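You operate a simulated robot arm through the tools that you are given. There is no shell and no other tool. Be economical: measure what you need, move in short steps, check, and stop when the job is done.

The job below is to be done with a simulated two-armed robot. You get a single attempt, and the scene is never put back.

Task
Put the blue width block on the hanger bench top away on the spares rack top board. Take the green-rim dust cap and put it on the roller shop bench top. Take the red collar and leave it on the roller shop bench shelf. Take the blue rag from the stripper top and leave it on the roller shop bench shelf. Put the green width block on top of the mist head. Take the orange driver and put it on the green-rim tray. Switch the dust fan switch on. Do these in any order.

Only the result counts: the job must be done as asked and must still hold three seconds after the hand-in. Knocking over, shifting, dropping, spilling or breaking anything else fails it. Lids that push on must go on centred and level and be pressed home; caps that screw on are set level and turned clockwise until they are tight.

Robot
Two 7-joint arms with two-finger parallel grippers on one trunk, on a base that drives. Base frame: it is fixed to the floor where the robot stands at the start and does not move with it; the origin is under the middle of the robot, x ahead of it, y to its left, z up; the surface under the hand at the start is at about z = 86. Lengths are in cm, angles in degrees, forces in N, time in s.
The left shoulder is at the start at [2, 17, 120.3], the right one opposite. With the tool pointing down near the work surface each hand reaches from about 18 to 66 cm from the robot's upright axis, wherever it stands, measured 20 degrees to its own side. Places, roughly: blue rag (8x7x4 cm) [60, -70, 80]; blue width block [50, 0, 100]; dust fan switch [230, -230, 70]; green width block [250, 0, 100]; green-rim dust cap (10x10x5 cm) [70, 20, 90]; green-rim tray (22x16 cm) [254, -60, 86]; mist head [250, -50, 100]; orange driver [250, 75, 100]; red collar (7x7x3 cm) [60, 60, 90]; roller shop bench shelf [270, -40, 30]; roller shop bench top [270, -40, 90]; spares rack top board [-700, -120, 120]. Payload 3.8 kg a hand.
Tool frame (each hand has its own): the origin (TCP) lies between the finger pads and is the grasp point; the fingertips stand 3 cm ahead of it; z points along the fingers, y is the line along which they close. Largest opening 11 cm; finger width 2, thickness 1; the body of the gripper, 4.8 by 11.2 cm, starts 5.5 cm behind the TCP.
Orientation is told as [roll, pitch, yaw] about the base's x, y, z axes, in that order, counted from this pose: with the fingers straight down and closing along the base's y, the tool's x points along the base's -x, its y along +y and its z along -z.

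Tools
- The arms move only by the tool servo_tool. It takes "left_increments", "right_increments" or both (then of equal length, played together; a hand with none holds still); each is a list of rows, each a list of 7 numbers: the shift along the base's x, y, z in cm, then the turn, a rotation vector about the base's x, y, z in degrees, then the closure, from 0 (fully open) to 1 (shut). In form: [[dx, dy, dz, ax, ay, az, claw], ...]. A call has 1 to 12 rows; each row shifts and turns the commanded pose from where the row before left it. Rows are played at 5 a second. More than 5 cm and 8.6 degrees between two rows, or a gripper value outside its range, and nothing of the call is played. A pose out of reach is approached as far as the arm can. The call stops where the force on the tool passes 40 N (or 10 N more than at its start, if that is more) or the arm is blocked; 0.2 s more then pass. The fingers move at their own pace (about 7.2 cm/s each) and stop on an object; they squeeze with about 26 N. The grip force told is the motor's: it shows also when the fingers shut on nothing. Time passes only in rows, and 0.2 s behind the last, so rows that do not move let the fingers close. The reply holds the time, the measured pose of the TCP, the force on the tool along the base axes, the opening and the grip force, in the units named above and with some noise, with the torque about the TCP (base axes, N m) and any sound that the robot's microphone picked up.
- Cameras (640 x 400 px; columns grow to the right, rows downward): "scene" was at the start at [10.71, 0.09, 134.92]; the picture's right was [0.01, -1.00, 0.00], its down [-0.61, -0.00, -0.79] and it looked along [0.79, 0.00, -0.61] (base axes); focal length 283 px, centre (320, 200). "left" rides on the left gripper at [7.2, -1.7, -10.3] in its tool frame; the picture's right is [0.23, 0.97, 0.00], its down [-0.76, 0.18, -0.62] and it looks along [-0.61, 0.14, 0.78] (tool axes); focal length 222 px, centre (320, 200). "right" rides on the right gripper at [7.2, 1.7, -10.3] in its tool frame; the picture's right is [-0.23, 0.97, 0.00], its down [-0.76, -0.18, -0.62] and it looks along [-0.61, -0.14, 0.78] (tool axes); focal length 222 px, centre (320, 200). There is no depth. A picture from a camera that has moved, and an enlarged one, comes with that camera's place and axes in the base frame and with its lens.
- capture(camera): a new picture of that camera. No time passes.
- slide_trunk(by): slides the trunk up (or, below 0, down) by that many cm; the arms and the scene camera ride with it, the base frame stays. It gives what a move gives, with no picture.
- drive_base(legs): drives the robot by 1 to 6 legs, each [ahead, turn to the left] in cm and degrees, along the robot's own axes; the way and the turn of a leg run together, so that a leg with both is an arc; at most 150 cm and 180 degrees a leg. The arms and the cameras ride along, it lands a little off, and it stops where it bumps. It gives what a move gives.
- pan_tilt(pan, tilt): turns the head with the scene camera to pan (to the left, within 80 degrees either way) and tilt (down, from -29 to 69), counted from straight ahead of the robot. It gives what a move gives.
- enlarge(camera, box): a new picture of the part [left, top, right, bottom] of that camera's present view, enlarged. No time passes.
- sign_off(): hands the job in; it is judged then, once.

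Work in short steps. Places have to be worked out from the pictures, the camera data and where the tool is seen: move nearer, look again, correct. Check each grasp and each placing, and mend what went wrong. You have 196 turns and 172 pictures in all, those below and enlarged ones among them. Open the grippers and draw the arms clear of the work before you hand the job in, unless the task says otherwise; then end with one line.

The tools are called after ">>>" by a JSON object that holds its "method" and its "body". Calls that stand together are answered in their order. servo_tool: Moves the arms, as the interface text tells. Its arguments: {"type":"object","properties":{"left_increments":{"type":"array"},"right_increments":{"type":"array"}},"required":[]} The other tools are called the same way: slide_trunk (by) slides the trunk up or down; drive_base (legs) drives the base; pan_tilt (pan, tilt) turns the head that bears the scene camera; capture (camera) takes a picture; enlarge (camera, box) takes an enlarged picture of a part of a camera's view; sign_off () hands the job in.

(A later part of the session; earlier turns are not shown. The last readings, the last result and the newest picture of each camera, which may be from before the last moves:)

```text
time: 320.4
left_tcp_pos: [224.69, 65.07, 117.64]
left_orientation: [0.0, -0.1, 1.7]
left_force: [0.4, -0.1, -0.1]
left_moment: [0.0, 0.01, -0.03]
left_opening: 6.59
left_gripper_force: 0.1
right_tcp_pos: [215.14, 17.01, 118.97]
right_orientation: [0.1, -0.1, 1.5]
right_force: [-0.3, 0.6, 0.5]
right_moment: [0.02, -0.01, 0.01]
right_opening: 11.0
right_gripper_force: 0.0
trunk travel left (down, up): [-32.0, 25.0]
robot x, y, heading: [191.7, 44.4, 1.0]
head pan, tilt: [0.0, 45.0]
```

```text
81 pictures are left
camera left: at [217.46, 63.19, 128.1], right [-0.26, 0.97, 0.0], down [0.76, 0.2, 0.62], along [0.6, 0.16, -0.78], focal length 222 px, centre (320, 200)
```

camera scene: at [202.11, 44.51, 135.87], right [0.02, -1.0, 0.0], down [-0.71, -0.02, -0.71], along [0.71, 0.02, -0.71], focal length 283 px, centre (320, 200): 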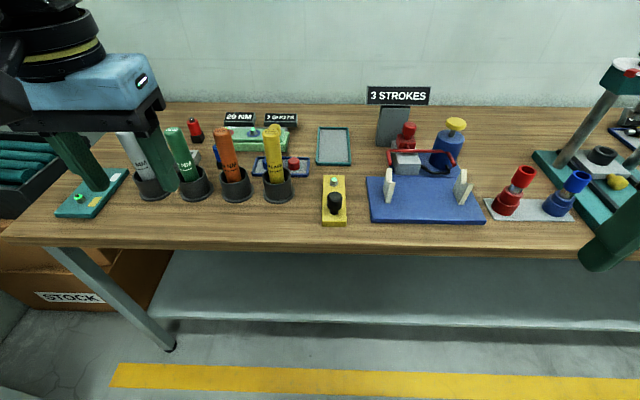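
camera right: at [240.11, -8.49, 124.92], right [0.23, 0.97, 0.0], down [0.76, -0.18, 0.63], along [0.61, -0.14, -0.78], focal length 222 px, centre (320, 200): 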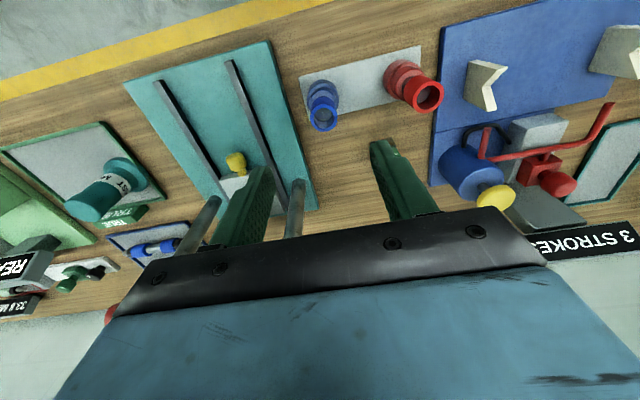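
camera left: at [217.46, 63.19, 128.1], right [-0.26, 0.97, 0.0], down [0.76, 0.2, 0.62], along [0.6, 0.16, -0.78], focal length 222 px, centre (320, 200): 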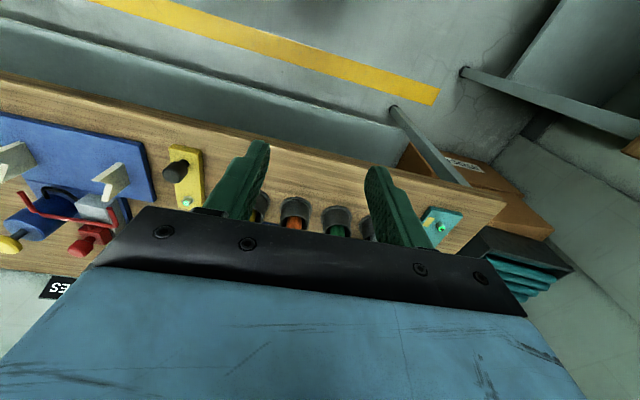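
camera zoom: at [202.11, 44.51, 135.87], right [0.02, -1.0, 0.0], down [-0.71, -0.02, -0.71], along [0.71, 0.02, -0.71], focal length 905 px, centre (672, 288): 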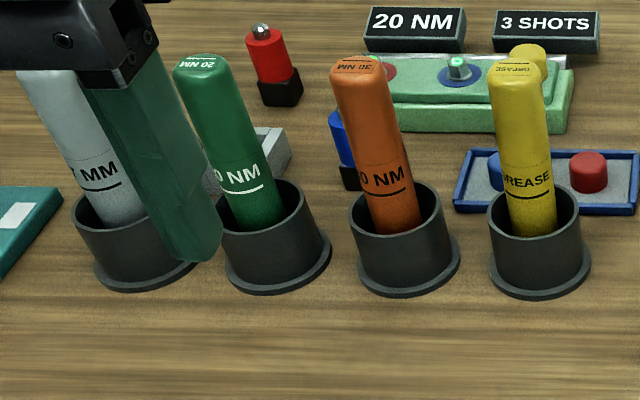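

The orange "30 NM" driver stands at ≈(252, 66.3), top z≈105. I'll grip it with the left hand horizontal (pointing +x) so I can later lay it flat on the tray. First I pitch the hand forward.

>>> {"method": "servo_tool", "body": {"left_increments": [[1, 0, 0, 0, -8, 0, 0.36], [1, 0, 0, 0, -8, 0, 0.36], [1, 0, 0, 0, -8, 0, 0.36], [1, 0, 0, 0, -8, 0, 0.36], [1, 0, 0, 0, -8, 0, 0.36], [1, 0, 0, 0, -8, 0, 0.36], [1, 0, 0, 0, -8, 0, 0.36], [1, 0, 0, 0, -8, 0, 0.36], [1, 0, 0, 0, -8, 0, 0.36], [1, 0, 0, 0, -8, 0, 0.36], [0, 0, 0, 0, -8, 0, 0.36], [0, 0, 0, 0, -2, 0, 0.36]]}}

>>> {"method": "capture", "body": {"camera": "left"}}

>>> {"method": "capture", "body": {"camera": "scene"}}

```text
time: 323.0
left_tcp_pos: [236.11, 61.11, 118.61]
left_orientation: [-8.3, -76.1, 3.6]
left_force: [0.0, -0.1, -0.8]
left_moment: [-0.01, -0.01, 0.02]
left_opening: 7.01
left_gripper_force: 0.0
left hand out of reach, approached as far as the arm can: row 7, 8, 9, 10, 11, 12
right_tcp_pos: [215.04, 16.93, 118.92]
right_orientation: [0.2, -0.2, 1.5]
right_force: [-0.3, 0.8, 0.2]
right_moment: [0.03, -0.05, 0.01]
right_opening: 10.98
right_gripper_force: 0.0
trunk travel left (down, up): [-32.0, 25.0]
robot x, y, heading: [191.83, 43.86, 1.4]
head pan, tilt: [0.0, 45.0]
```

```text
80 pictures are left
camera left: at [224.21, 60.17, 114.21], right [0.02, 0.97, -0.25], down [-0.41, 0.24, 0.88], along [0.91, 0.08, 0.4], focal length 222 px, centre (320, 200)
```

left: 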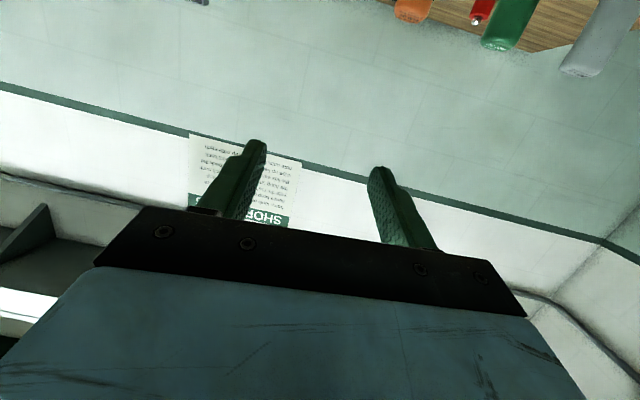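

```text
79 pictures are left
camera scene: at [202.03, 44.38, 135.88], right [0.02, -1.0, 0.0], down [-0.71, -0.02, -0.71], along [0.71, 0.02, -0.71], focal length 283 px, centre (320, 200)
```

scene: 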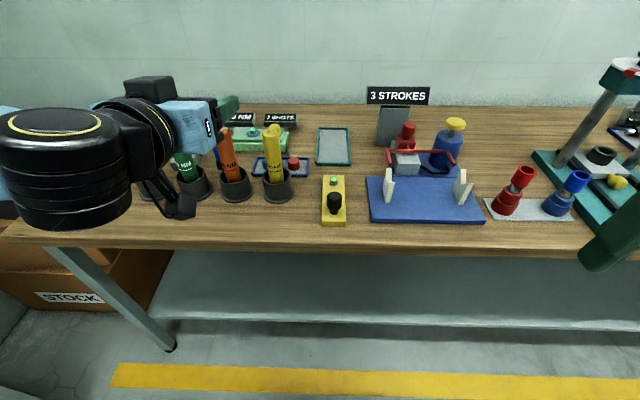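

The arm can't reach fully horizontal there. A ~60° pitch grasp works too (and later leans the hand away from the mist head). I straighten to pitch -60 and bring the hand in front of the driver.

>>> {"method": "servo_tool", "body": {"left_increments": [[0, 0.5, -1, 0.9, 8, 2, 0.36], [0, 0.5, -1, 0.9, 8, 2, 0.36], [-1, 1, -3, 0, 0, 0, 0.36], [-1, 1, -3, 0, 0, 0, 0.36], [0, 1, -3, 0, 0, 0, 0.36], [0, 1, -3, 0, 0, 0, 0.36], [0, 0, -3, 0, 0, 0, 0.36]]}}

>>> {"method": "capture", "body": {"camera": "left"}}

>>> {"method": "capture", "body": {"camera": "scene"}}

```text
time: 324.6
left_tcp_pos: [234.62, 67.05, 107.79]
left_orientation: [1.3, -61.6, 0.8]
left_force: [0.1, 0.4, -0.3]
left_moment: [-0.02, 0.02, 0.0]
left_opening: 6.99
left_gripper_force: 0.0
left hand out of reach, approached as far as the arm can: row 4, 6, 7
right_tcp_pos: [215.22, 17.11, 118.99]
right_orientation: [0.1, -0.2, 1.5]
right_force: [-0.4, -0.5, 0.2]
right_moment: [0.02, -0.01, 0.02]
right_opening: 10.98
right_gripper_force: 0.1
trunk travel left (down, up): [-32.0, 25.0]
robot x, y, heading: [192.1, 44.14, 1.5]
head pan, tilt: [0.0, 45.0]
```

```text
78 pictures are left
camera left: at [222.18, 64.96, 106.37], right [-0.14, 0.97, -0.19], down [-0.19, 0.16, 0.97], along [0.97, 0.17, 0.16], focal length 222 px, centre (320, 200)
```

left: 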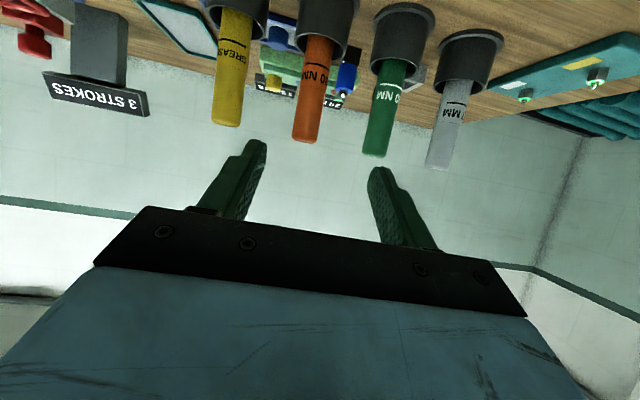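

```text
77 pictures are left
camera scene: at [202.03, 44.52, 135.88], right [0.02, -1.0, 0.0], down [-0.71, -0.02, -0.71], along [0.71, 0.02, -0.71], focal length 283 px, centre (320, 200)
```

scene: 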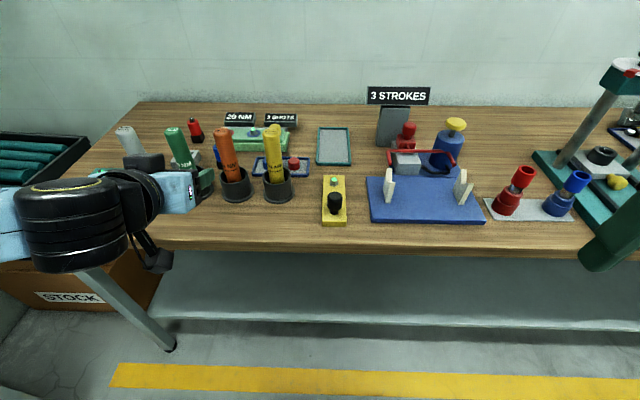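

Driver axis at y≈66.5. I lower the trunk 8 cm to bring the hand to z≈100 and then advance.

>>> {"method": "slide_trunk", "body": {"by": -8.5}}

>>> {"method": "servo_tool", "body": {"left_increments": [[3, -0.3, 0, 0, 0, 0, 0.36], [3, -0.3, 0, 0, 0, 0, 0.36], [3, 0, 0, 0, 0, 0, 0.36]]}}

>>> {"method": "capture", "body": {"camera": "left"}}

>>> {"method": "capture", "body": {"camera": "scene"}}

```text
time: 325.8
left_tcp_pos: [234.61, 67.02, 99.23]
left_orientation: [1.3, -61.6, 0.6]
left_force: [0.4, -0.4, -0.2]
left_moment: [0.03, 0.05, -0.04]
left_opening: 7.02
left_gripper_force: 0.1
right_tcp_pos: [215.26, 17.03, 110.59]
right_orientation: [0.0, -0.2, 1.4]
right_force: [0.5, 0.6, 0.1]
right_moment: [0.01, 0.02, -0.01]
right_opening: 10.98
right_gripper_force: 0.0
trunk travel left (down, up): [-23.5, 33.5]
robot x, y, heading: [191.53, 44.14, 1.5]
head pan, tilt: [0.0, 45.0]
```

```text
time: 326.6
left_tcp_pos: [243.85, 66.3, 99.16]
left_orientation: [1.3, -61.6, 0.6]
left_force: [0.7, -0.3, 0.5]
left_moment: [0.04, 0.0, -0.04]
left_opening: 7.02
left_gripper_force: 0.0
right_tcp_pos: [215.25, 17.0, 110.53]
right_orientation: [0.1, -0.1, 1.5]
right_force: [-0.5, 0.7, 0.6]
right_moment: [0.0, 0.03, -0.02]
right_opening: 11.02
right_gripper_force: 0.0
trunk travel left (down, up): [-23.5, 33.5]
robot x, y, heading: [191.9, 44.31, 1.3]
head pan, tilt: [0.0, 45.0]
```

```text
76 pictures are left
camera left: at [231.3, 64.29, 97.86], right [-0.14, 0.97, -0.19], down [-0.19, 0.16, 0.97], along [0.97, 0.17, 0.16], focal length 222 px, centre (320, 200)
```

left: 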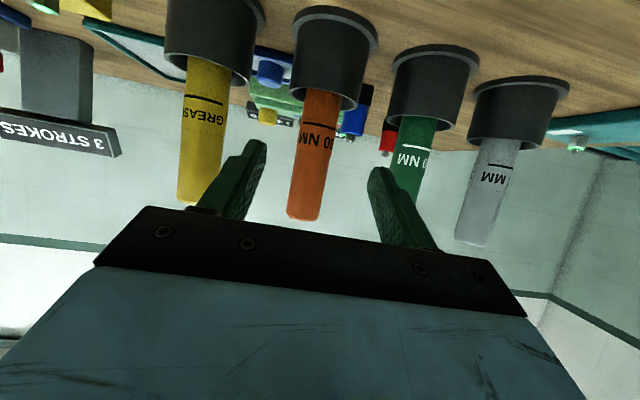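

```text
75 pictures are left
camera scene: at [202.08, 44.5, 127.37], right [0.02, -1.0, 0.0], down [-0.71, -0.02, -0.71], along [0.71, 0.02, -0.71], focal length 283 px, centre (320, 200)
```

scene: 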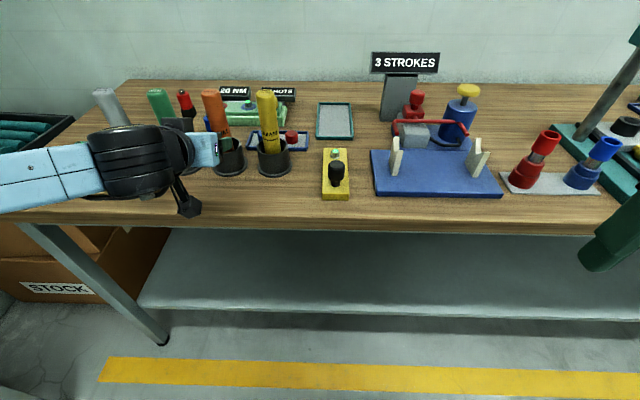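

Advance 9 cm to straddle the driver and grip it.

>>> {"method": "servo_tool", "body": {"left_increments": [[3, 0.2, 0, 0, 0, 0, 0.36], [3, 0.1, 0, 0, 0, 0, 0.36], [3, 0, 0, 0, 0, 0, 0.36], [0, 0, 0, 0, 0, 0, 1], [0, 0, 0, 0, 0, 0, 1], [0, 0, 0, 0, 0, 0, 1]]}}

>>> {"method": "capture", "body": {"camera": "left"}}

```text
time: 328.0
left_tcp_pos: [252.83, 66.64, 99.23]
left_orientation: [1.4, -61.6, 0.8]
left_force: [0.6, -1.4, 0.4]
left_moment: [-0.2, 0.04, -0.09]
left_opening: 3.49
left_gripper_force: 26.4
right_tcp_pos: [215.14, 17.01, 110.53]
right_orientation: [0.0, -0.2, 1.5]
right_force: [0.8, 0.2, 0.3]
right_moment: [-0.02, -0.04, 0.03]
right_opening: 11.01
right_gripper_force: 0.1
trunk travel left (down, up): [-23.5, 33.5]
robot x, y, heading: [191.35, 44.05, 1.2]
head pan, tilt: [0.0, 45.0]
```

```text
74 pictures are left
camera left: at [240.22, 64.64, 97.84], right [-0.14, 0.97, -0.19], down [-0.19, 0.16, 0.97], along [0.97, 0.17, 0.16], focal length 222 px, centre (320, 200)
```

left: 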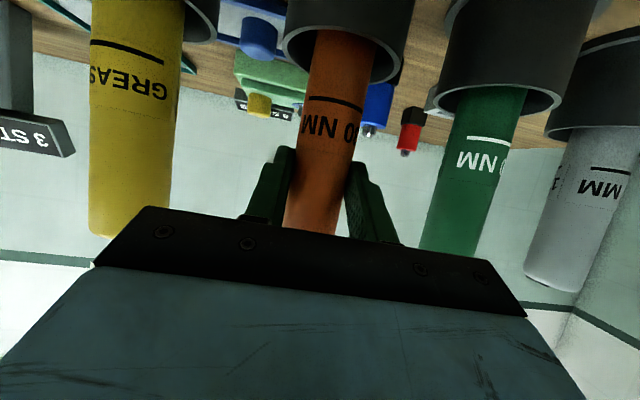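

Gripped (3.5 cm). Lift straight up with the trunk and look.

>>> {"method": "slide_trunk", "body": {"by": 22}}

>>> {"method": "capture", "body": {"camera": "scene"}}

```text
time: 330.4
left_tcp_pos: [252.65, 66.73, 121.16]
left_orientation: [1.3, -61.6, 0.5]
left_force: [-0.1, 0.1, -2.8]
left_moment: [-0.01, 0.01, -0.02]
left_opening: 3.49
left_gripper_force: 26.6
right_tcp_pos: [215.26, 16.95, 132.51]
right_orientation: [0.1, -0.1, 1.4]
right_force: [-0.7, -0.4, 0.6]
right_moment: [-0.04, 0.01, -0.02]
right_opening: 11.01
right_gripper_force: 0.1
trunk travel left (down, up): [-45.5, 11.5]
robot x, y, heading: [191.78, 44.5, 1.2]
head pan, tilt: [0.0, 45.0]
```

```text
73 pictures are left
camera scene: at [202.07, 44.51, 149.36], right [0.02, -1.0, 0.0], down [-0.71, -0.02, -0.71], along [0.71, 0.02, -0.71], focal length 283 px, centre (320, 200)
```

scene: 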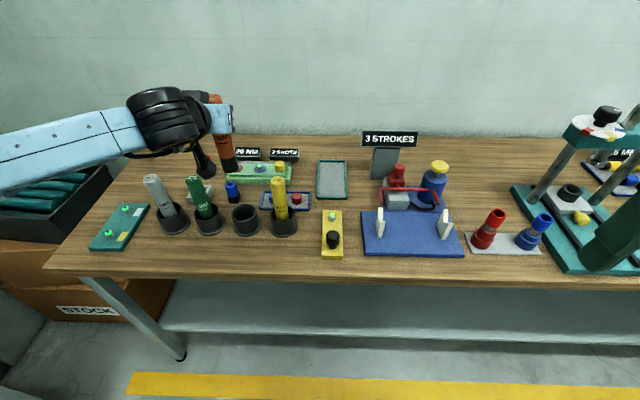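

Driver is free of the cup. I carry it back and along the bench to y≈-85.

>>> {"method": "drive_base", "body": {"legs": [[-42, -1.2], [0, -90], [129, 0], [0, 90], [30, 0]]}}

>>> {"method": "capture", "body": {"camera": "scene"}}

```text
time: 348.3
left_tcp_pos: [241.45, -63.73, 121.23]
left_orientation: [1.3, -61.6, -0.2]
left_force: [0.7, -0.2, -2.5]
left_moment: [0.02, 0.04, -0.04]
left_opening: 3.44
left_gripper_force: 26.5
right_tcp_pos: [203.33, -112.74, 132.61]
right_orientation: [0.1, -0.1, 0.6]
right_force: [-0.4, -0.1, 0.2]
right_moment: [0.01, 0.0, 0.01]
right_opening: 11.0
right_gripper_force: 0.0
trunk travel left (down, up): [-45.5, 11.5]
robot x, y, heading: [180.36, -85.07, 0.3]
head pan, tilt: [0.0, 45.0]
```

```text
72 pictures are left
camera scene: at [190.57, -85.2, 149.37], right [0.01, -1.0, 0.0], down [-0.71, -0.01, -0.71], along [0.71, 0.01, -0.71], focal length 283 px, centre (320, 200)
```

scene: 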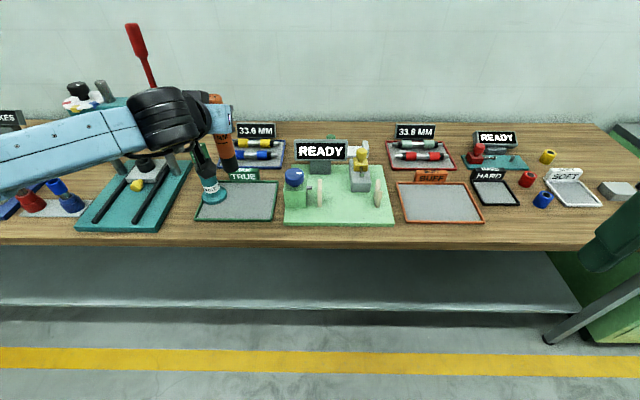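

Now I rotate the hand 120° about (1,1,-1) so the driver lies along y with the fingers pointing down, well above everything.

>>> {"method": "servo_tool", "body": {"left_increments": [[-0.5, 0, 0, 4.6, 4.6, -4.6, 1], [-0.5, 0, 0, 4.6, 4.6, -4.6, 1], [-0.5, 0, 0, 4.6, 4.6, -4.6, 1], [-0.5, 0, 0, 4.6, 4.6, -4.6, 1], [-0.5, 0, 0, 4.6, 4.6, -4.6, 1], [-0.5, 0, 0, 4.6, 4.6, -4.6, 1], [-0.5, 0, 0, 4.6, 4.6, -4.6, 1], [-0.5, 0, 0, 4.6, 4.6, -4.6, 1]]}}

>>> {"method": "capture", "body": {"camera": "scene"}}

```text
time: 350.1
left_tcp_pos: [237.63, -63.69, 121.23]
left_orientation: [21.4, -15.7, -50.6]
left_force: [0.2, 0.2, -2.5]
left_moment: [-0.08, -0.03, 0.0]
left_opening: 3.44
left_gripper_force: 25.6
left hand out of reach, approached as far as the arm can: row 8
right_tcp_pos: [203.28, -112.84, 132.49]
right_orientation: [0.1, -0.2, 0.6]
right_force: [0.7, -0.3, 1.4]
right_moment: [0.02, 0.0, 0.01]
right_opening: 11.02
right_gripper_force: 0.1
trunk travel left (down, up): [-45.5, 11.5]
robot x, y, heading: [180.45, -85.58, 0.6]
head pan, tilt: [0.0, 45.0]
```

```text
71 pictures are left
camera scene: at [190.49, -85.21, 149.38], right [0.01, -1.0, 0.0], down [-0.71, -0.01, -0.71], along [0.71, 0.01, -0.71], focal length 283 px, centre (320, 200)
```

scene: 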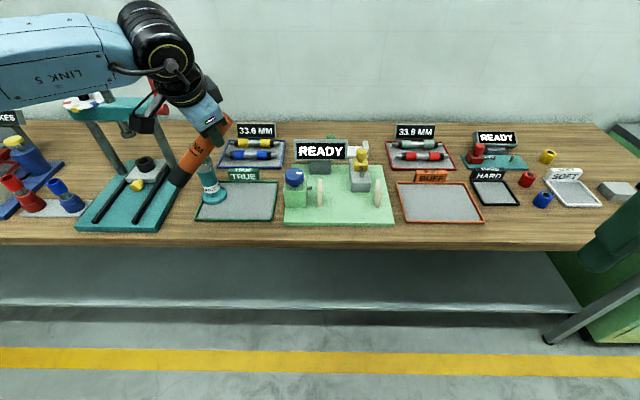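

>>> {"method": "servo_tool", "body": {"left_increments": [[-3, 0, -1, 0, 0, 0, 1], [-1.5, 0, 0, 4.6, 4.6, -4.6, 1], [-1, 0, 0, 4.6, 4.6, -4.6, 1], [-1, 0, 0, 4.6, 4.6, -4.6, 1], [0, 0, 0, 4.6, 4.6, -4.6, 1], [0, 0, 0, 4.6, 4.6, -4.6, 1], [0, 0, 0, 4.6, 4.6, -4.6, 1], [0, 0, 0, 4.6, 4.6, -4.6, 1]]}}

>>> {"method": "capture", "body": {"camera": "scene"}}

```text
time: 351.9
left_tcp_pos: [232.99, -63.72, 120.34]
left_orientation: [20.5, -9.3, -55.0]
left_force: [0.1, 0.1, -2.3]
left_moment: [-0.08, -0.03, -0.01]
left_opening: 3.46
left_gripper_force: 26.0
left hand out of reach, approached as far as the arm can: row 3, 4, 5, 6, 7, 8
right_tcp_pos: [203.19, -112.78, 132.57]
right_orientation: [0.1, -0.2, 0.6]
right_force: [0.6, 0.2, 0.9]
right_moment: [0.02, 0.02, 0.0]
right_opening: 10.98
right_gripper_force: 0.1
trunk travel left (down, up): [-45.5, 11.5]
robot x, y, heading: [180.44, -85.17, 0.5]
head pan, tilt: [0.0, 45.0]
```

```text
70 pictures are left
camera scene: at [190.52, -85.19, 149.37], right [0.01, -1.0, 0.0], down [-0.71, -0.01, -0.71], along [0.71, 0.01, -0.71], focal length 283 px, centre (320, 200)
```

scene: 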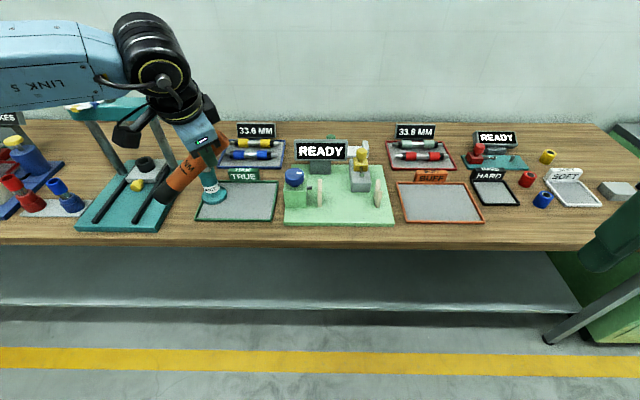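

The wrist yaw limit (~-55° relative to the robot) stops this. I'll level the driver first here (roll 0, pitch +28), then use the base heading to supply the rest of the yaw.

>>> {"method": "servo_tool", "body": {"left_increments": [[0, 0, 0, 3.12, 6.38, 0.58, 1], [0, 0, 0, 3.12, 6.38, 0.58, 1], [0, 0, 0, 3.12, 6.38, 0.58, 1], [0, 0, 0, 3.12, 6.38, 0.58, 1], [0, 0, 0, 3.12, 6.38, 0.58, 1], [0, 0, 0, 3.12, 6.38, 0.58, 1]]}}

>>> {"method": "capture", "body": {"camera": "scene"}}

```text
time: 353.3
left_tcp_pos: [228.07, -60.39, 120.64]
left_orientation: [17.1, -3.2, -54.0]
left_force: [0.4, 0.3, -2.6]
left_moment: [-0.1, -0.08, -0.01]
left_opening: 3.44
left_gripper_force: 26.3
left hand out of reach, approached as far as the arm can: row 1, 2, 3, 4, 5, 6
right_tcp_pos: [203.21, -112.73, 132.6]
right_orientation: [0.1, -0.3, 0.6]
right_force: [-0.1, -0.4, 0.5]
right_moment: [0.04, 0.0, 0.0]
right_opening: 11.0
right_gripper_force: 0.2
trunk travel left (down, up): [-45.5, 11.5]
robot x, y, heading: [180.42, -85.26, 0.5]
head pan, tilt: [0.0, 45.0]
```

```text
69 pictures are left
camera scene: at [190.48, -85.18, 149.38], right [0.01, -1.0, 0.0], down [-0.71, -0.01, -0.71], along [0.71, 0.01, -0.71], focal length 283 px, centre (320, 200)
```

scene: 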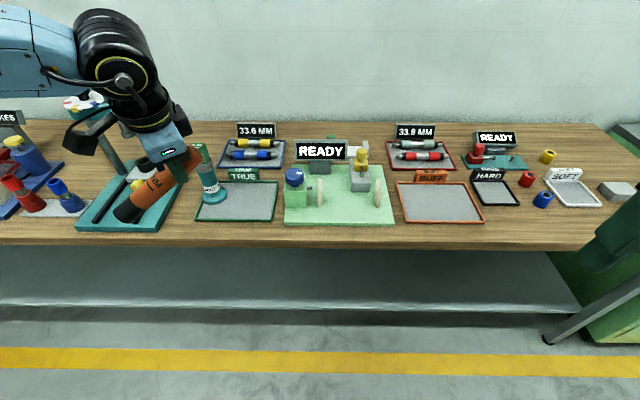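

I back away from the bench a little and try the levelling with the hand lower, where the wrist has more room.

>>> {"method": "drive_base", "body": {"legs": [[-25, 0]]}}

>>> {"method": "servo_tool", "body": {"left_increments": [[0, 0, -4, 0, 0, 0, 1], [0, 0, -4, 0, 0, 0, 1], [0, 0, -4, 0, 0, 0, 1], [0, 0, -4, 0, 0, 0, 1], [0, 0, 0, 3, 6.4, 0.5, 1], [0, 0, 0, 3, 6.4, 0.5, 1], [0, 0, 0, 3, 6.4, 0.5, 1], [0, 0, 0, 3, 6.4, 0.5, 1], [0, 0, 0, 3, 6.4, 0.5, 1]]}}

>>> {"method": "capture", "body": {"camera": "scene"}}

```text
time: 355.2
left_tcp_pos: [203.25, -60.5, 120.61]
left_orientation: [17.0, -3.0, -53.9]
left_force: [-0.6, 0.8, -3.0]
left_moment: [-0.09, -0.02, 0.03]
left_opening: 3.42
left_gripper_force: 26.1
right_tcp_pos: [178.42, -113.01, 132.64]
right_orientation: [0.1, -0.3, 0.8]
right_force: [0.4, 0.6, -0.7]
right_moment: [-0.01, 0.01, 0.0]
right_opening: 11.02
right_gripper_force: 0.1
trunk travel left (down, up): [-45.5, 11.5]
robot x, y, heading: [155.19, -85.54, 0.5]
head pan, tilt: [0.0, 45.0]
```

```text
time: 357.2
left_tcp_pos: [200.99, -58.89, 105.38]
left_orientation: [10.5, 10.1, -53.4]
left_force: [0.5, -0.3, -2.6]
left_moment: [-0.08, -0.06, -0.01]
left_opening: 3.45
left_gripper_force: 25.4
left hand out of reach, approached as far as the arm can: row 6, 7, 8, 9
right_tcp_pos: [178.37, -113.09, 132.54]
right_orientation: [0.0, -0.2, 0.8]
right_force: [-0.4, 0.2, -0.2]
right_moment: [-0.01, -0.01, -0.03]
right_opening: 11.0
right_gripper_force: 0.0
trunk travel left (down, up): [-45.5, 11.5]
robot x, y, heading: [155.41, -85.69, 0.3]
head pan, tilt: [0.0, 45.0]
```

```text
68 pictures are left
camera scene: at [165.48, -85.46, 149.39], right [0.01, -1.0, 0.0], down [-0.71, -0.01, -0.71], along [0.71, 0.01, -0.71], focal length 283 px, centre (320, 200)
```

scene: 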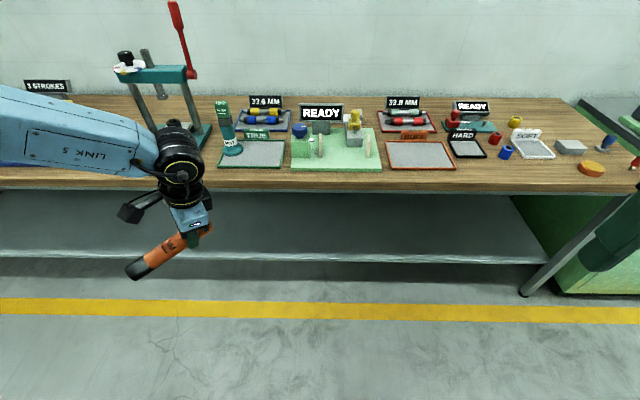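

Lower gives more pitch. I lower further and finish levelling.

>>> {"method": "servo_tool", "body": {"left_increments": [[0, 0, -4, 0, 0, 0, 1], [0, 0, -4, 0, 0, 0, 1], [0, 0, -4, 0, 0, 0, 1], [0, 0, 0, 3, 6.3, 0.3, 1], [0, 0, 0, 3, 6.3, 0.3, 1], [0, 0, 0, 3, 6.3, 0.3, 1]]}}

>>> {"method": "capture", "body": {"camera": "scene"}}

```text
time: 358.6
left_tcp_pos: [201.2, -58.8, 93.36]
left_orientation: [10.6, 10.0, -53.4]
left_force: [0.3, -0.3, -2.5]
left_moment: [-0.11, -0.07, -0.03]
left_opening: 3.44
left_gripper_force: 26.2
left hand out of reach, approached as far as the arm can: row 4, 5, 6
right_tcp_pos: [178.55, -113.09, 132.47]
right_orientation: [0.0, -0.2, 0.8]
right_force: [0.4, -0.4, 0.1]
right_moment: [0.03, -0.01, -0.03]
right_opening: 11.02
right_gripper_force: 0.0
trunk travel left (down, up): [-45.5, 11.5]
robot x, y, heading: [155.14, -85.76, 0.3]
head pan, tilt: [0.0, 45.0]
```

```text
67 pictures are left
camera scene: at [165.6, -85.41, 149.38], right [0.01, -1.0, 0.0], down [-0.71, -0.01, -0.71], along [0.71, 0.01, -0.71], focal length 283 px, centre (320, 200)
```

scene: 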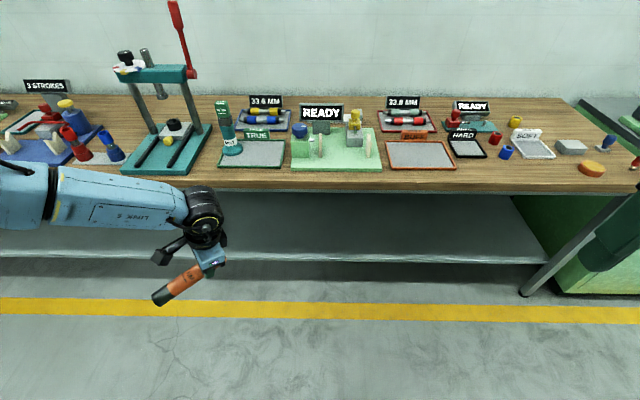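

I unwind yaw by 25°, then pitch further, to see which axis limits.

>>> {"method": "servo_tool", "body": {"left_increments": [[0, 0, 0, 0, 0, 8, 1], [0, 0, 0, 0, 0, 8, 1], [0, 0, 0, 0, 0, 8, 1], [0, 0, 0, 0, 7, 0, 1], [0, 0, 0, 0, 7, 0, 1], [0, 0, 0, 0, 7, 0, 1]]}}

```text
time: 360.0
left_tcp_pos: [201.04, -58.94, 93.28]
left_orientation: [3.0, 22.2, -31.5]
left_force: [1.3, -0.2, -2.8]
left_moment: [-0.05, -0.09, -0.01]
left_opening: 3.45
left_gripper_force: 25.8
left hand out of reach, approached as far as the arm can: row 6
right_tcp_pos: [178.42, -112.86, 132.53]
right_orientation: [0.1, -0.2, 0.8]
right_force: [0.5, 0.6, 0.3]
right_moment: [0.01, 0.0, -0.03]
right_opening: 11.0
right_gripper_force: 0.0
trunk travel left (down, up): [-45.5, 11.5]
robot x, y, heading: [155.06, -85.44, 0.9]
head pan, tilt: [0.0, 45.0]
```

Good: [3, 22, -31]. Now I reposition the base with heading ≈-42° so the driver will lie nearly along y in the tray.

>>> {"method": "drive_base", "body": {"legs": [[0, 79], [70, 0], [0, -122]]}}

>>> {"method": "slide_trunk", "body": {"by": 11}}

>>> {"method": "servo_tool", "body": {"left_increments": [[0, 0, 0, 0, 0, -6, 1], [0, 0, 0, 0, 0, -6, 1]]}}

>>> {"method": "capture", "body": {"camera": "scene"}}

```text
time: 372.2
left_tcp_pos: [220.06, -28.19, 93.38]
left_orientation: [3.0, 22.1, -73.9]
left_force: [0.1, -0.1, -2.8]
left_moment: [-0.12, -0.04, 0.03]
left_opening: 3.42
left_gripper_force: 26.4
right_tcp_pos: [166.7, -52.93, 132.55]
right_orientation: [0.1, -0.2, -41.6]
right_force: [0.2, -0.3, -0.5]
right_moment: [-0.01, 0.0, -0.02]
right_opening: 11.0
right_gripper_force: 0.0
trunk travel left (down, up): [-45.5, 11.5]
robot x, y, heading: [167.78, -16.73, -41.8]
head pan, tilt: [0.0, 45.0]
```

```text
time: 373.6
left_tcp_pos: [219.98, -28.16, 104.27]
left_orientation: [3.1, 22.2, -73.9]
left_force: [-0.3, 0.6, -3.1]
left_moment: [-0.12, -0.05, -0.03]
left_opening: 3.43
left_gripper_force: 25.9
right_tcp_pos: [166.91, -52.97, 143.62]
right_orientation: [0.1, -0.2, -41.6]
right_force: [0.0, -1.1, 0.2]
right_moment: [0.02, 0.0, 0.02]
right_opening: 11.02
right_gripper_force: 0.1
trunk travel left (down, up): [-56.5, 0.5]
robot x, y, heading: [168.43, -17.37, -41.7]
head pan, tilt: [0.0, 45.0]
```

```text
time: 374.2
left_tcp_pos: [219.96, -28.23, 104.2]
left_orientation: [3.1, 22.2, -73.8]
left_force: [0.4, 0.0, -2.4]
left_moment: [-0.1, -0.03, 0.02]
left_opening: 3.43
left_gripper_force: 25.8
left hand out of reach, approached as far as the arm can: row 1, 2
right_tcp_pos: [166.76, -53.17, 143.66]
right_orientation: [0.0, -0.2, -41.6]
right_force: [-0.8, 0.5, -0.1]
right_moment: [0.02, 0.0, -0.01]
right_opening: 11.0
right_gripper_force: 0.0
trunk travel left (down, up): [-56.5, 0.5]
robot x, y, heading: [168.29, -17.12, -42.0]
head pan, tilt: [0.0, 45.0]
```

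```text
66 pictures are left
camera scene: at [175.87, -23.92, 160.37], right [-0.67, -0.75, 0.0], down [-0.53, 0.47, -0.71], along [0.53, -0.47, -0.71], focal length 283 px, centre (320, 200)
```

scene: 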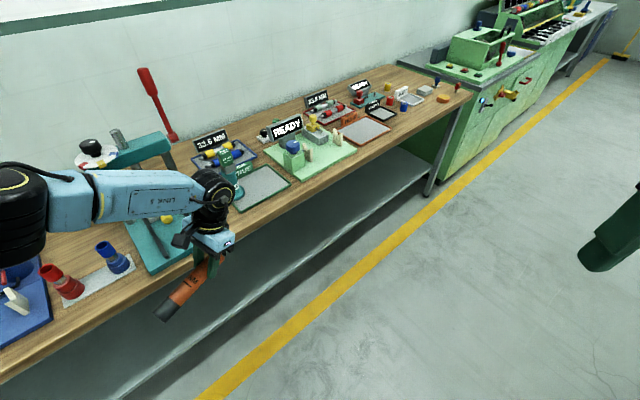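

Driver lies level, total yaw ≈-74°. I shift the hand to the right (clear of the mist head) and drive forward along this heading.

>>> {"method": "servo_tool", "body": {"left_increments": [[-2.8, -3.1, 0, 0, 0, 0, 1], [-2.8, -3.1, 0, 0, 0, 0, 1]]}}

>>> {"method": "drive_base", "body": {"legs": [[36, 0]]}}

>>> {"method": "capture", "body": {"camera": "scene"}}

```text
time: 374.8
left_tcp_pos: [214.32, -34.4, 104.46]
left_orientation: [3.2, 22.3, -73.9]
left_force: [0.6, -0.2, -1.5]
left_moment: [-0.15, -0.02, 0.02]
left_opening: 3.45
left_gripper_force: 25.9
right_tcp_pos: [166.65, -53.05, 143.55]
right_orientation: [0.1, -0.1, -41.7]
right_force: [-0.2, -0.2, 0.1]
right_moment: [0.02, -0.04, -0.04]
right_opening: 10.96
right_gripper_force: 0.0
trunk travel left (down, up): [-56.5, 0.5]
robot x, y, heading: [168.14, -16.7, -42.0]
head pan, tilt: [0.0, 45.0]
```

```text
time: 377.2
left_tcp_pos: [241.72, -58.74, 104.29]
left_orientation: [3.1, 22.1, -73.9]
left_force: [-0.4, -0.8, -2.2]
left_moment: [-0.08, -0.02, 0.01]
left_opening: 3.46
left_gripper_force: 26.0
right_tcp_pos: [194.02, -77.41, 143.52]
right_orientation: [0.0, -0.1, -41.7]
right_force: [0.3, 0.1, 0.4]
right_moment: [0.02, 0.0, 0.03]
right_opening: 11.01
right_gripper_force: 0.0
trunk travel left (down, up): [-56.5, 0.5]
robot x, y, heading: [195.52, -41.67, -41.9]
head pan, tilt: [0.0, 45.0]
```

```text
65 pictures are left
camera scene: at [203.14, -48.3, 160.38], right [-0.67, -0.75, 0.0], down [-0.53, 0.47, -0.71], along [0.53, -0.47, -0.71], focal length 283 px, centre (320, 200)
```

scene: 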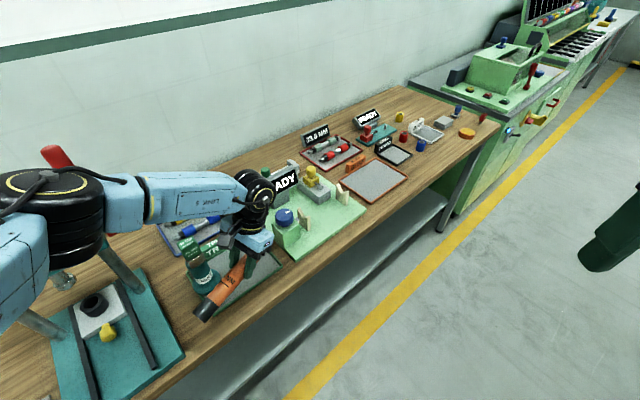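

Let me look closely via a panned view and the wrist camera before lowering.

>>> {"method": "enlarge", "body": {"camera": "scene", "box": [130, 170, 370, 320]}}

>>> {"method": "capture", "body": {"camera": "left"}}

```text
2.67 times, centred on (250, 245) of scene
camera zoom: at [203.14, -48.3, 160.38], right [-0.67, -0.75, 0.0], down [-0.53, 0.47, -0.71], along [0.53, -0.47, -0.71], focal length 754 px, centre (507, 80)
```

zoom: 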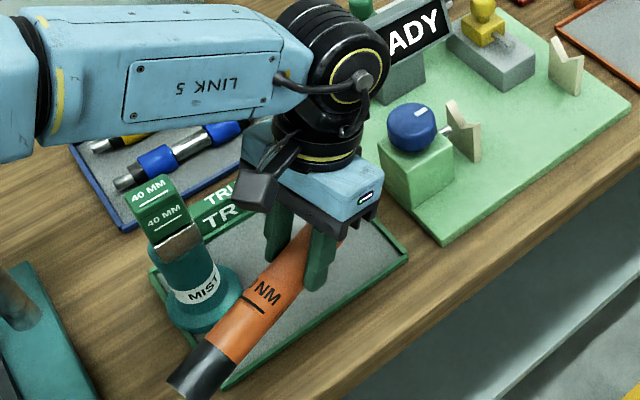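

```text
63 pictures are left
camera left: at [238.75, -56.63, 116.7], right [0.88, 0.45, 0.13], down [0.4, -0.87, 0.3], along [0.25, -0.21, -0.95], focal length 222 px, centre (320, 200)
```

left: 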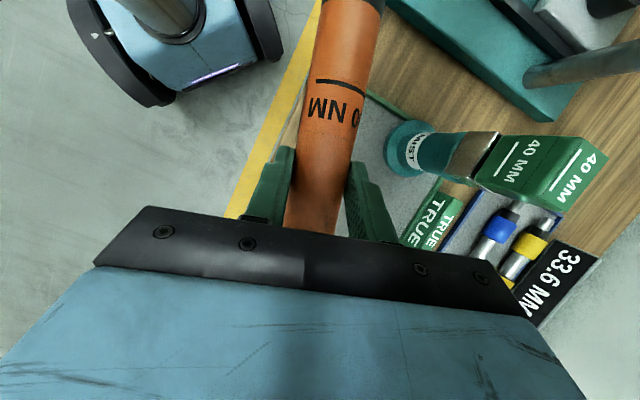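

Clearances look good. I move over the tray's open area, then lower partway.

>>> {"method": "servo_tool", "body": {"left_increments": [[2, -2.7, 0, 0, 0, 0, 1], [4, -2.4, 0, 0, 0, 0, 1], [4, -0.3, 0, 0, 0, 0, 1], [0, 0, -4, 0, 0, 0, 1], [0, 0, -4, 0, 0, 0, 1]]}}

>>> {"method": "enlarge", "body": {"camera": "scene", "box": [130, 170, 370, 320]}}

>>> {"method": "capture", "body": {"camera": "left"}}

```text
time: 378.4
left_tcp_pos: [245.41, -60.01, 107.74]
left_orientation: [3.1, 22.2, -73.9]
left_force: [0.4, 0.2, -3.0]
left_moment: [-0.12, -0.02, -0.03]
left_opening: 3.45
left_gripper_force: 26.0
left hand out of reach, approached as far as the arm can: row 1, 2, 3, 4, 5
right_tcp_pos: [194.03, -77.18, 143.51]
right_orientation: [0.2, -0.2, -41.6]
right_force: [0.4, 0.3, -0.2]
right_moment: [-0.02, -0.02, 0.0]
right_opening: 11.0
right_gripper_force: 0.1
trunk travel left (down, up): [-56.5, 0.5]
robot x, y, heading: [195.53, -41.52, -41.7]
head pan, tilt: [0.0, 45.0]
```

```text
2.67 times, centred on (250, 245) of scene
camera zoom: at [203.17, -48.29, 160.37], right [-0.67, -0.75, 0.0], down [-0.53, 0.47, -0.71], along [0.53, -0.47, -0.71], focal length 754 px, centre (507, 80)
```

zoom: 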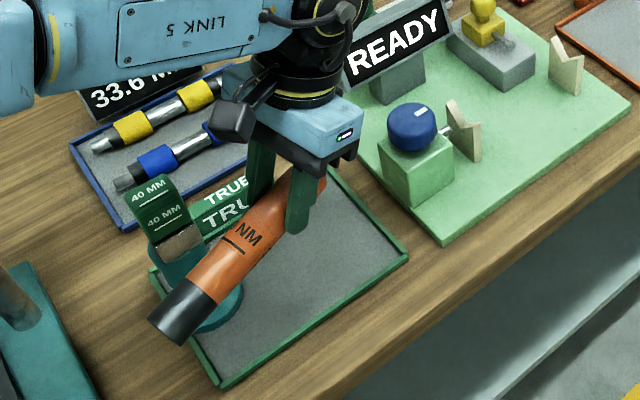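

```text
61 pictures are left
camera left: at [242.51, -57.75, 120.01], right [0.88, 0.45, 0.13], down [0.4, -0.87, 0.3], along [0.25, -0.21, -0.95], focal length 222 px, centre (320, 200)
```

left: 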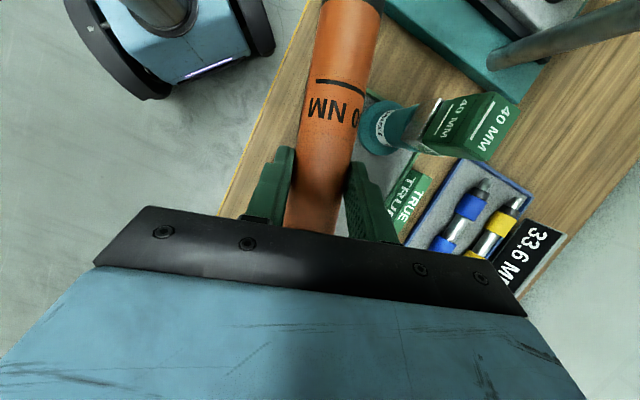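

The reach limit distorted that. I return the hand to the reachable relative pose, let the base roll further in (it fits under the bench), and will use the trunk to lower.

>>> {"method": "servo_tool", "body": {"left_increments": [[-3.7, 1.3, -1, 0, 0, 0, 1]]}}

>>> {"method": "drive_base", "body": {"legs": [[11, 0]]}}

>>> {"method": "enlarge", "body": {"camera": "scene", "box": [130, 170, 370, 320]}}

```text
time: 378.8
left_tcp_pos: [241.7, -58.55, 106.68]
left_orientation: [3.2, 22.0, -73.9]
left_force: [0.5, 0.2, -2.1]
left_moment: [-0.11, -0.09, -0.02]
left_opening: 3.43
left_gripper_force: 25.4
right_tcp_pos: [193.74, -77.22, 143.56]
right_orientation: [0.1, -0.2, -41.6]
right_force: [0.0, 0.0, -0.4]
right_moment: [0.0, -0.01, 0.03]
right_opening: 11.01
right_gripper_force: 0.2
trunk travel left (down, up): [-56.5, 0.5]
robot x, y, heading: [195.3, -41.67, -42.0]
head pan, tilt: [0.0, 45.0]
```

```text
time: 380.0
left_tcp_pos: [249.9, -65.86, 106.65]
left_orientation: [3.1, 22.1, -74.0]
left_force: [-0.7, -0.3, -2.8]
left_moment: [-0.1, -0.01, 0.0]
left_opening: 3.42
left_gripper_force: 25.1
right_tcp_pos: [202.13, -84.6, 143.53]
right_orientation: [0.1, -0.1, -41.8]
right_force: [0.2, 0.5, 0.2]
right_moment: [0.02, 0.0, 0.02]
right_opening: 11.01
right_gripper_force: 0.0
trunk travel left (down, up): [-56.5, 0.5]
robot x, y, heading: [203.92, -48.67, -41.6]
head pan, tilt: [0.0, 45.0]
```

```text
2.67 times, centred on (250, 245) of scene
camera zoom: at [211.27, -55.57, 160.38], right [-0.67, -0.75, 0.0], down [-0.53, 0.47, -0.71], along [0.53, -0.47, -0.71], focal length 754 px, centre (507, 80)
```

zoom: 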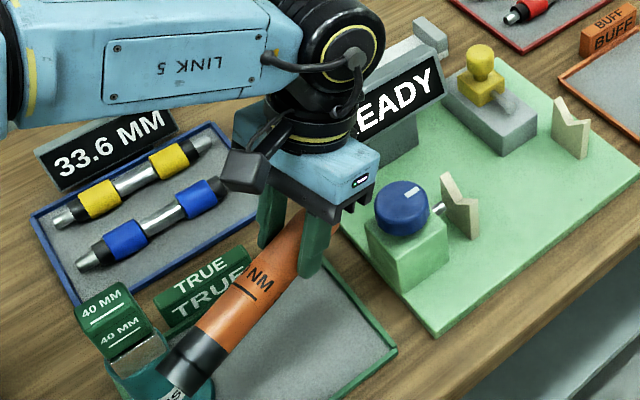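

Clearances check out (READY sign edge y≈-75.5, wrist at ≈-71). I centre the hand over the tray and lower with the trunk.

>>> {"method": "servo_tool", "body": {"left_increments": [[1.6, 2.2, 0, 0, 0, 0, 1]]}}

>>> {"method": "slide_trunk", "body": {"by": -10}}

>>> {"method": "enlarge", "body": {"camera": "scene", "box": [130, 150, 370, 300]}}

>>> {"method": "capture", "body": {"camera": "left"}}

```text
time: 380.4
left_tcp_pos: [251.49, -63.63, 106.68]
left_orientation: [2.9, 22.1, -74.1]
left_force: [0.7, 0.6, -3.1]
left_moment: [-0.14, 0.01, 0.01]
left_opening: 3.45
left_gripper_force: 25.9
right_tcp_pos: [202.09, -84.46, 143.49]
right_orientation: [0.0, -0.2, -41.7]
right_force: [0.1, 0.4, 0.1]
right_moment: [-0.01, 0.03, 0.0]
right_opening: 11.0
right_gripper_force: 0.2
trunk travel left (down, up): [-56.5, 0.5]
robot x, y, heading: [203.86, -48.51, -42.0]
head pan, tilt: [0.0, 45.0]
```

```text
time: 381.7
left_tcp_pos: [251.36, -63.75, 96.77]
left_orientation: [3.1, 22.1, -73.9]
left_force: [-0.3, 0.3, -1.4]
left_moment: [-0.13, -0.01, -0.03]
left_opening: 3.45
left_gripper_force: 25.8
right_tcp_pos: [202.15, -84.76, 133.52]
right_orientation: [0.1, -0.3, -41.6]
right_force: [0.2, -0.4, -1.1]
right_moment: [0.0, -0.02, -0.01]
right_opening: 11.01
right_gripper_force: 0.0
trunk travel left (down, up): [-46.5, 10.5]
robot x, y, heading: [203.54, -48.77, -41.8]
head pan, tilt: [0.0, 45.0]
```

```text
2.67 times, centred on (250, 225) of scene
camera zoom: at [211.3, -55.59, 150.38], right [-0.67, -0.75, 0.0], down [-0.53, 0.47, -0.71], along [0.53, -0.47, -0.71], focal length 754 px, centre (507, 133)
```

zoom: 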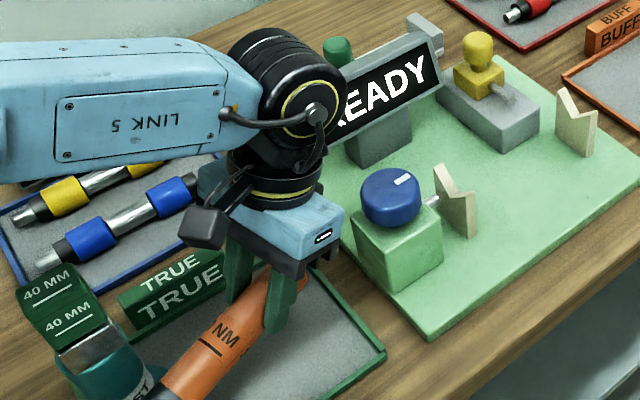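

```text
58 pictures are left
camera left: at [248.57, -61.64, 108.98], right [0.88, 0.45, 0.13], down [0.4, -0.87, 0.3], along [0.25, -0.21, -0.95], focal length 222 px, centre (320, 200)
```

left: 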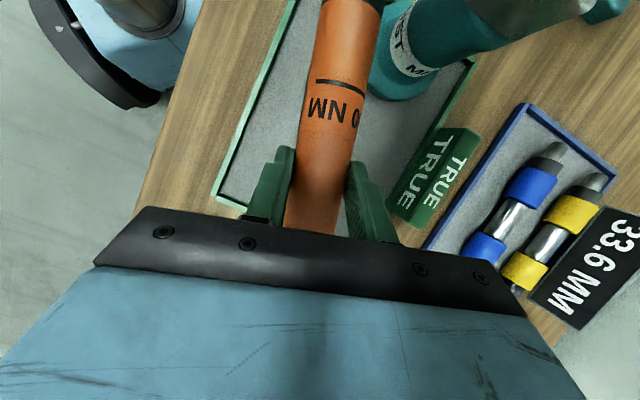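

>>> {"method": "slide_trunk", "body": {"by": -6}}

>>> {"method": "capture", "body": {"camera": "left"}}

>>> {"method": "enlarge", "body": {"camera": "scene", "box": [110, 190, 350, 340]}}

```text
time: 382.7
left_tcp_pos: [251.48, -63.71, 90.66]
left_orientation: [3.0, 22.2, -74.1]
left_force: [-0.6, 0.5, -3.4]
left_moment: [-0.12, -0.03, 0.01]
left_opening: 3.46
left_gripper_force: 25.7
right_tcp_pos: [202.15, -84.55, 127.56]
right_orientation: [0.1, -0.2, -41.7]
right_force: [0.2, 0.2, -0.1]
right_moment: [0.01, 0.01, -0.02]
right_opening: 11.02
right_gripper_force: 0.0
trunk travel left (down, up): [-40.5, 16.5]
robot x, y, heading: [203.3, -48.94, -42.0]
head pan, tilt: [0.0, 45.0]
```

```text
57 pictures are left
camera left: at [248.57, -61.62, 102.92], right [0.88, 0.45, 0.13], down [0.4, -0.87, 0.3], along [0.25, -0.21, -0.95], focal length 222 px, centre (320, 200)
```

left: 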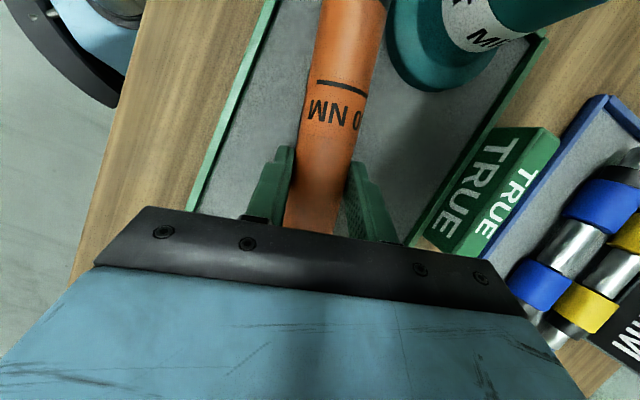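

```text
2.67 times, centred on (230, 265) of scene
camera zoom: at [211.31, -55.58, 144.38], right [-0.67, -0.75, 0.0], down [-0.53, 0.47, -0.71], along [0.53, -0.47, -0.71], focal length 754 px, centre (560, 27)
```

zoom: 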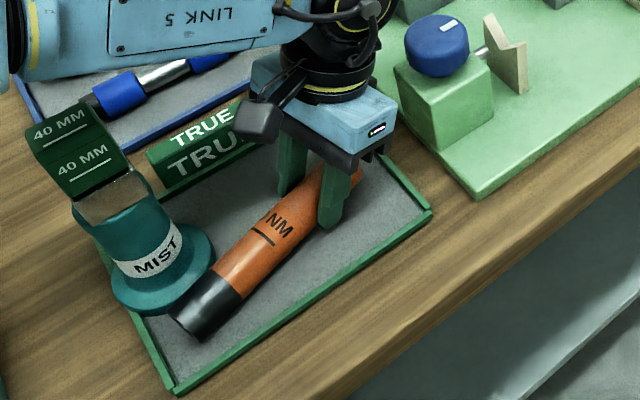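

Close to the flange; I shift 0.8 cm toward the front rim and lower in small steps to contact.

>>> {"method": "servo_tool", "body": {"left_increments": [[-0.8, -0.2, 0, 0, 0, 0, 1], [0, 0, -0.6, 0, 0, 0, 1], [0, 0, -0.5, 0, 0, 0, 1], [0, 0, -0.4, 0, 0, 0, 1]]}}

>>> {"method": "enlarge", "body": {"camera": "scene", "box": [110, 190, 350, 340]}}

```text
time: 383.7
left_tcp_pos: [250.72, -64.07, 89.79]
left_orientation: [3.1, 22.0, -74.0]
left_force: [-3.9, 4.6, 14.0]
left_moment: [-0.33, 0.21, -0.14]
left_opening: 3.42
left_gripper_force: 26.3
right_tcp_pos: [202.0, -84.58, 127.6]
right_orientation: [0.1, -0.2, -41.6]
right_force: [-0.1, -0.2, -0.3]
right_moment: [0.03, -0.01, 0.01]
right_opening: 11.0
right_gripper_force: 0.1
trunk travel left (down, up): [-40.5, 16.5]
robot x, y, heading: [203.75, -48.74, -41.9]
head pan, tilt: [0.0, 45.0]
stopped in row 4 (left hand): the force on the tool passed its limit at 43 N (the readings are from after the stop); the commanded pose is now the measured one
```

```text
2.67 times, centred on (230, 265) of scene
camera zoom: at [211.19, -55.49, 144.38], right [-0.67, -0.75, 0.0], down [-0.53, 0.47, -0.71], along [0.53, -0.47, -0.71], focal length 754 px, centre (560, 27)
```

zoom: 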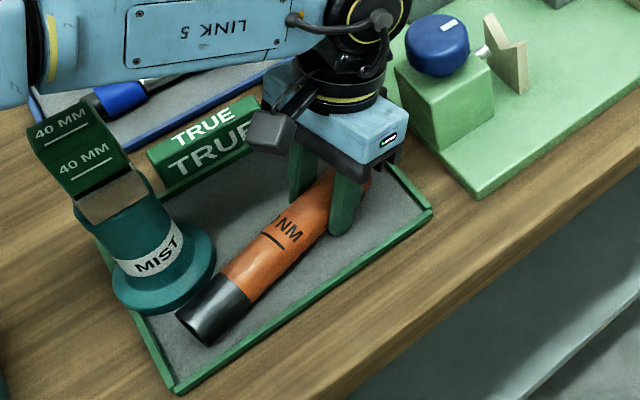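

Driver rests in the tray. Open and rise with the trunk.

>>> {"method": "servo_tool", "body": {"left_increments": [[0, 0, 0, 0, 0, 0, 0.6], [0, 0, 0, 0, 0, 0, 0.45], [0, 0, 0, 0, 0, 0, 0.4], [0, 0, 0, 0, 0, 0, 0.4]]}}

>>> {"method": "slide_trunk", "body": {"by": 16}}

>>> {"method": "enlarge", "body": {"camera": "scene", "box": [110, 200, 350, 350]}}

```text
time: 384.7
left_tcp_pos: [250.91, -64.1, 89.87]
left_orientation: [3.3, 21.7, -73.7]
left_force: [17.3, 4.1, 29.4]
left_moment: [-0.04, 0.32, 0.11]
left_opening: 5.62
left_gripper_force: 0.1
right_tcp_pos: [202.17, -84.52, 127.66]
right_orientation: [0.0, -0.2, -41.6]
right_force: [0.5, -0.7, -0.1]
right_moment: [-0.01, 0.0, -0.01]
right_opening: 11.0
right_gripper_force: 0.0
trunk travel left (down, up): [-40.5, 16.5]
robot x, y, heading: [203.76, -49.03, -41.6]
head pan, tilt: [0.0, 45.0]
```

```text
time: 386.5
left_tcp_pos: [250.88, -64.15, 105.58]
left_orientation: [3.2, 22.0, -73.9]
left_force: [1.5, -0.7, -0.1]
left_moment: [0.0, -0.01, -0.01]
left_opening: 6.61
left_gripper_force: 0.1
right_tcp_pos: [202.16, -84.76, 143.48]
right_orientation: [0.1, -0.3, -41.6]
right_force: [-0.3, -0.8, -0.1]
right_moment: [-0.01, 0.0, 0.0]
right_opening: 11.0
right_gripper_force: 0.1
trunk travel left (down, up): [-56.5, 0.5]
robot x, y, heading: [203.45, -48.71, -41.6]
head pan, tilt: [0.0, 45.0]
```

```text
2.67 times, centred on (230, 275) of scene
camera zoom: at [211.3, -55.6, 160.37], right [-0.67, -0.75, 0.0], down [-0.53, 0.47, -0.71], along [0.53, -0.47, -0.71], focal length 754 px, centre (560, 0)
```

zoom: 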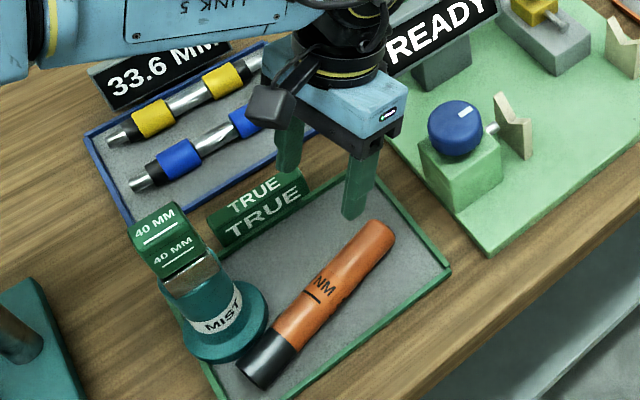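

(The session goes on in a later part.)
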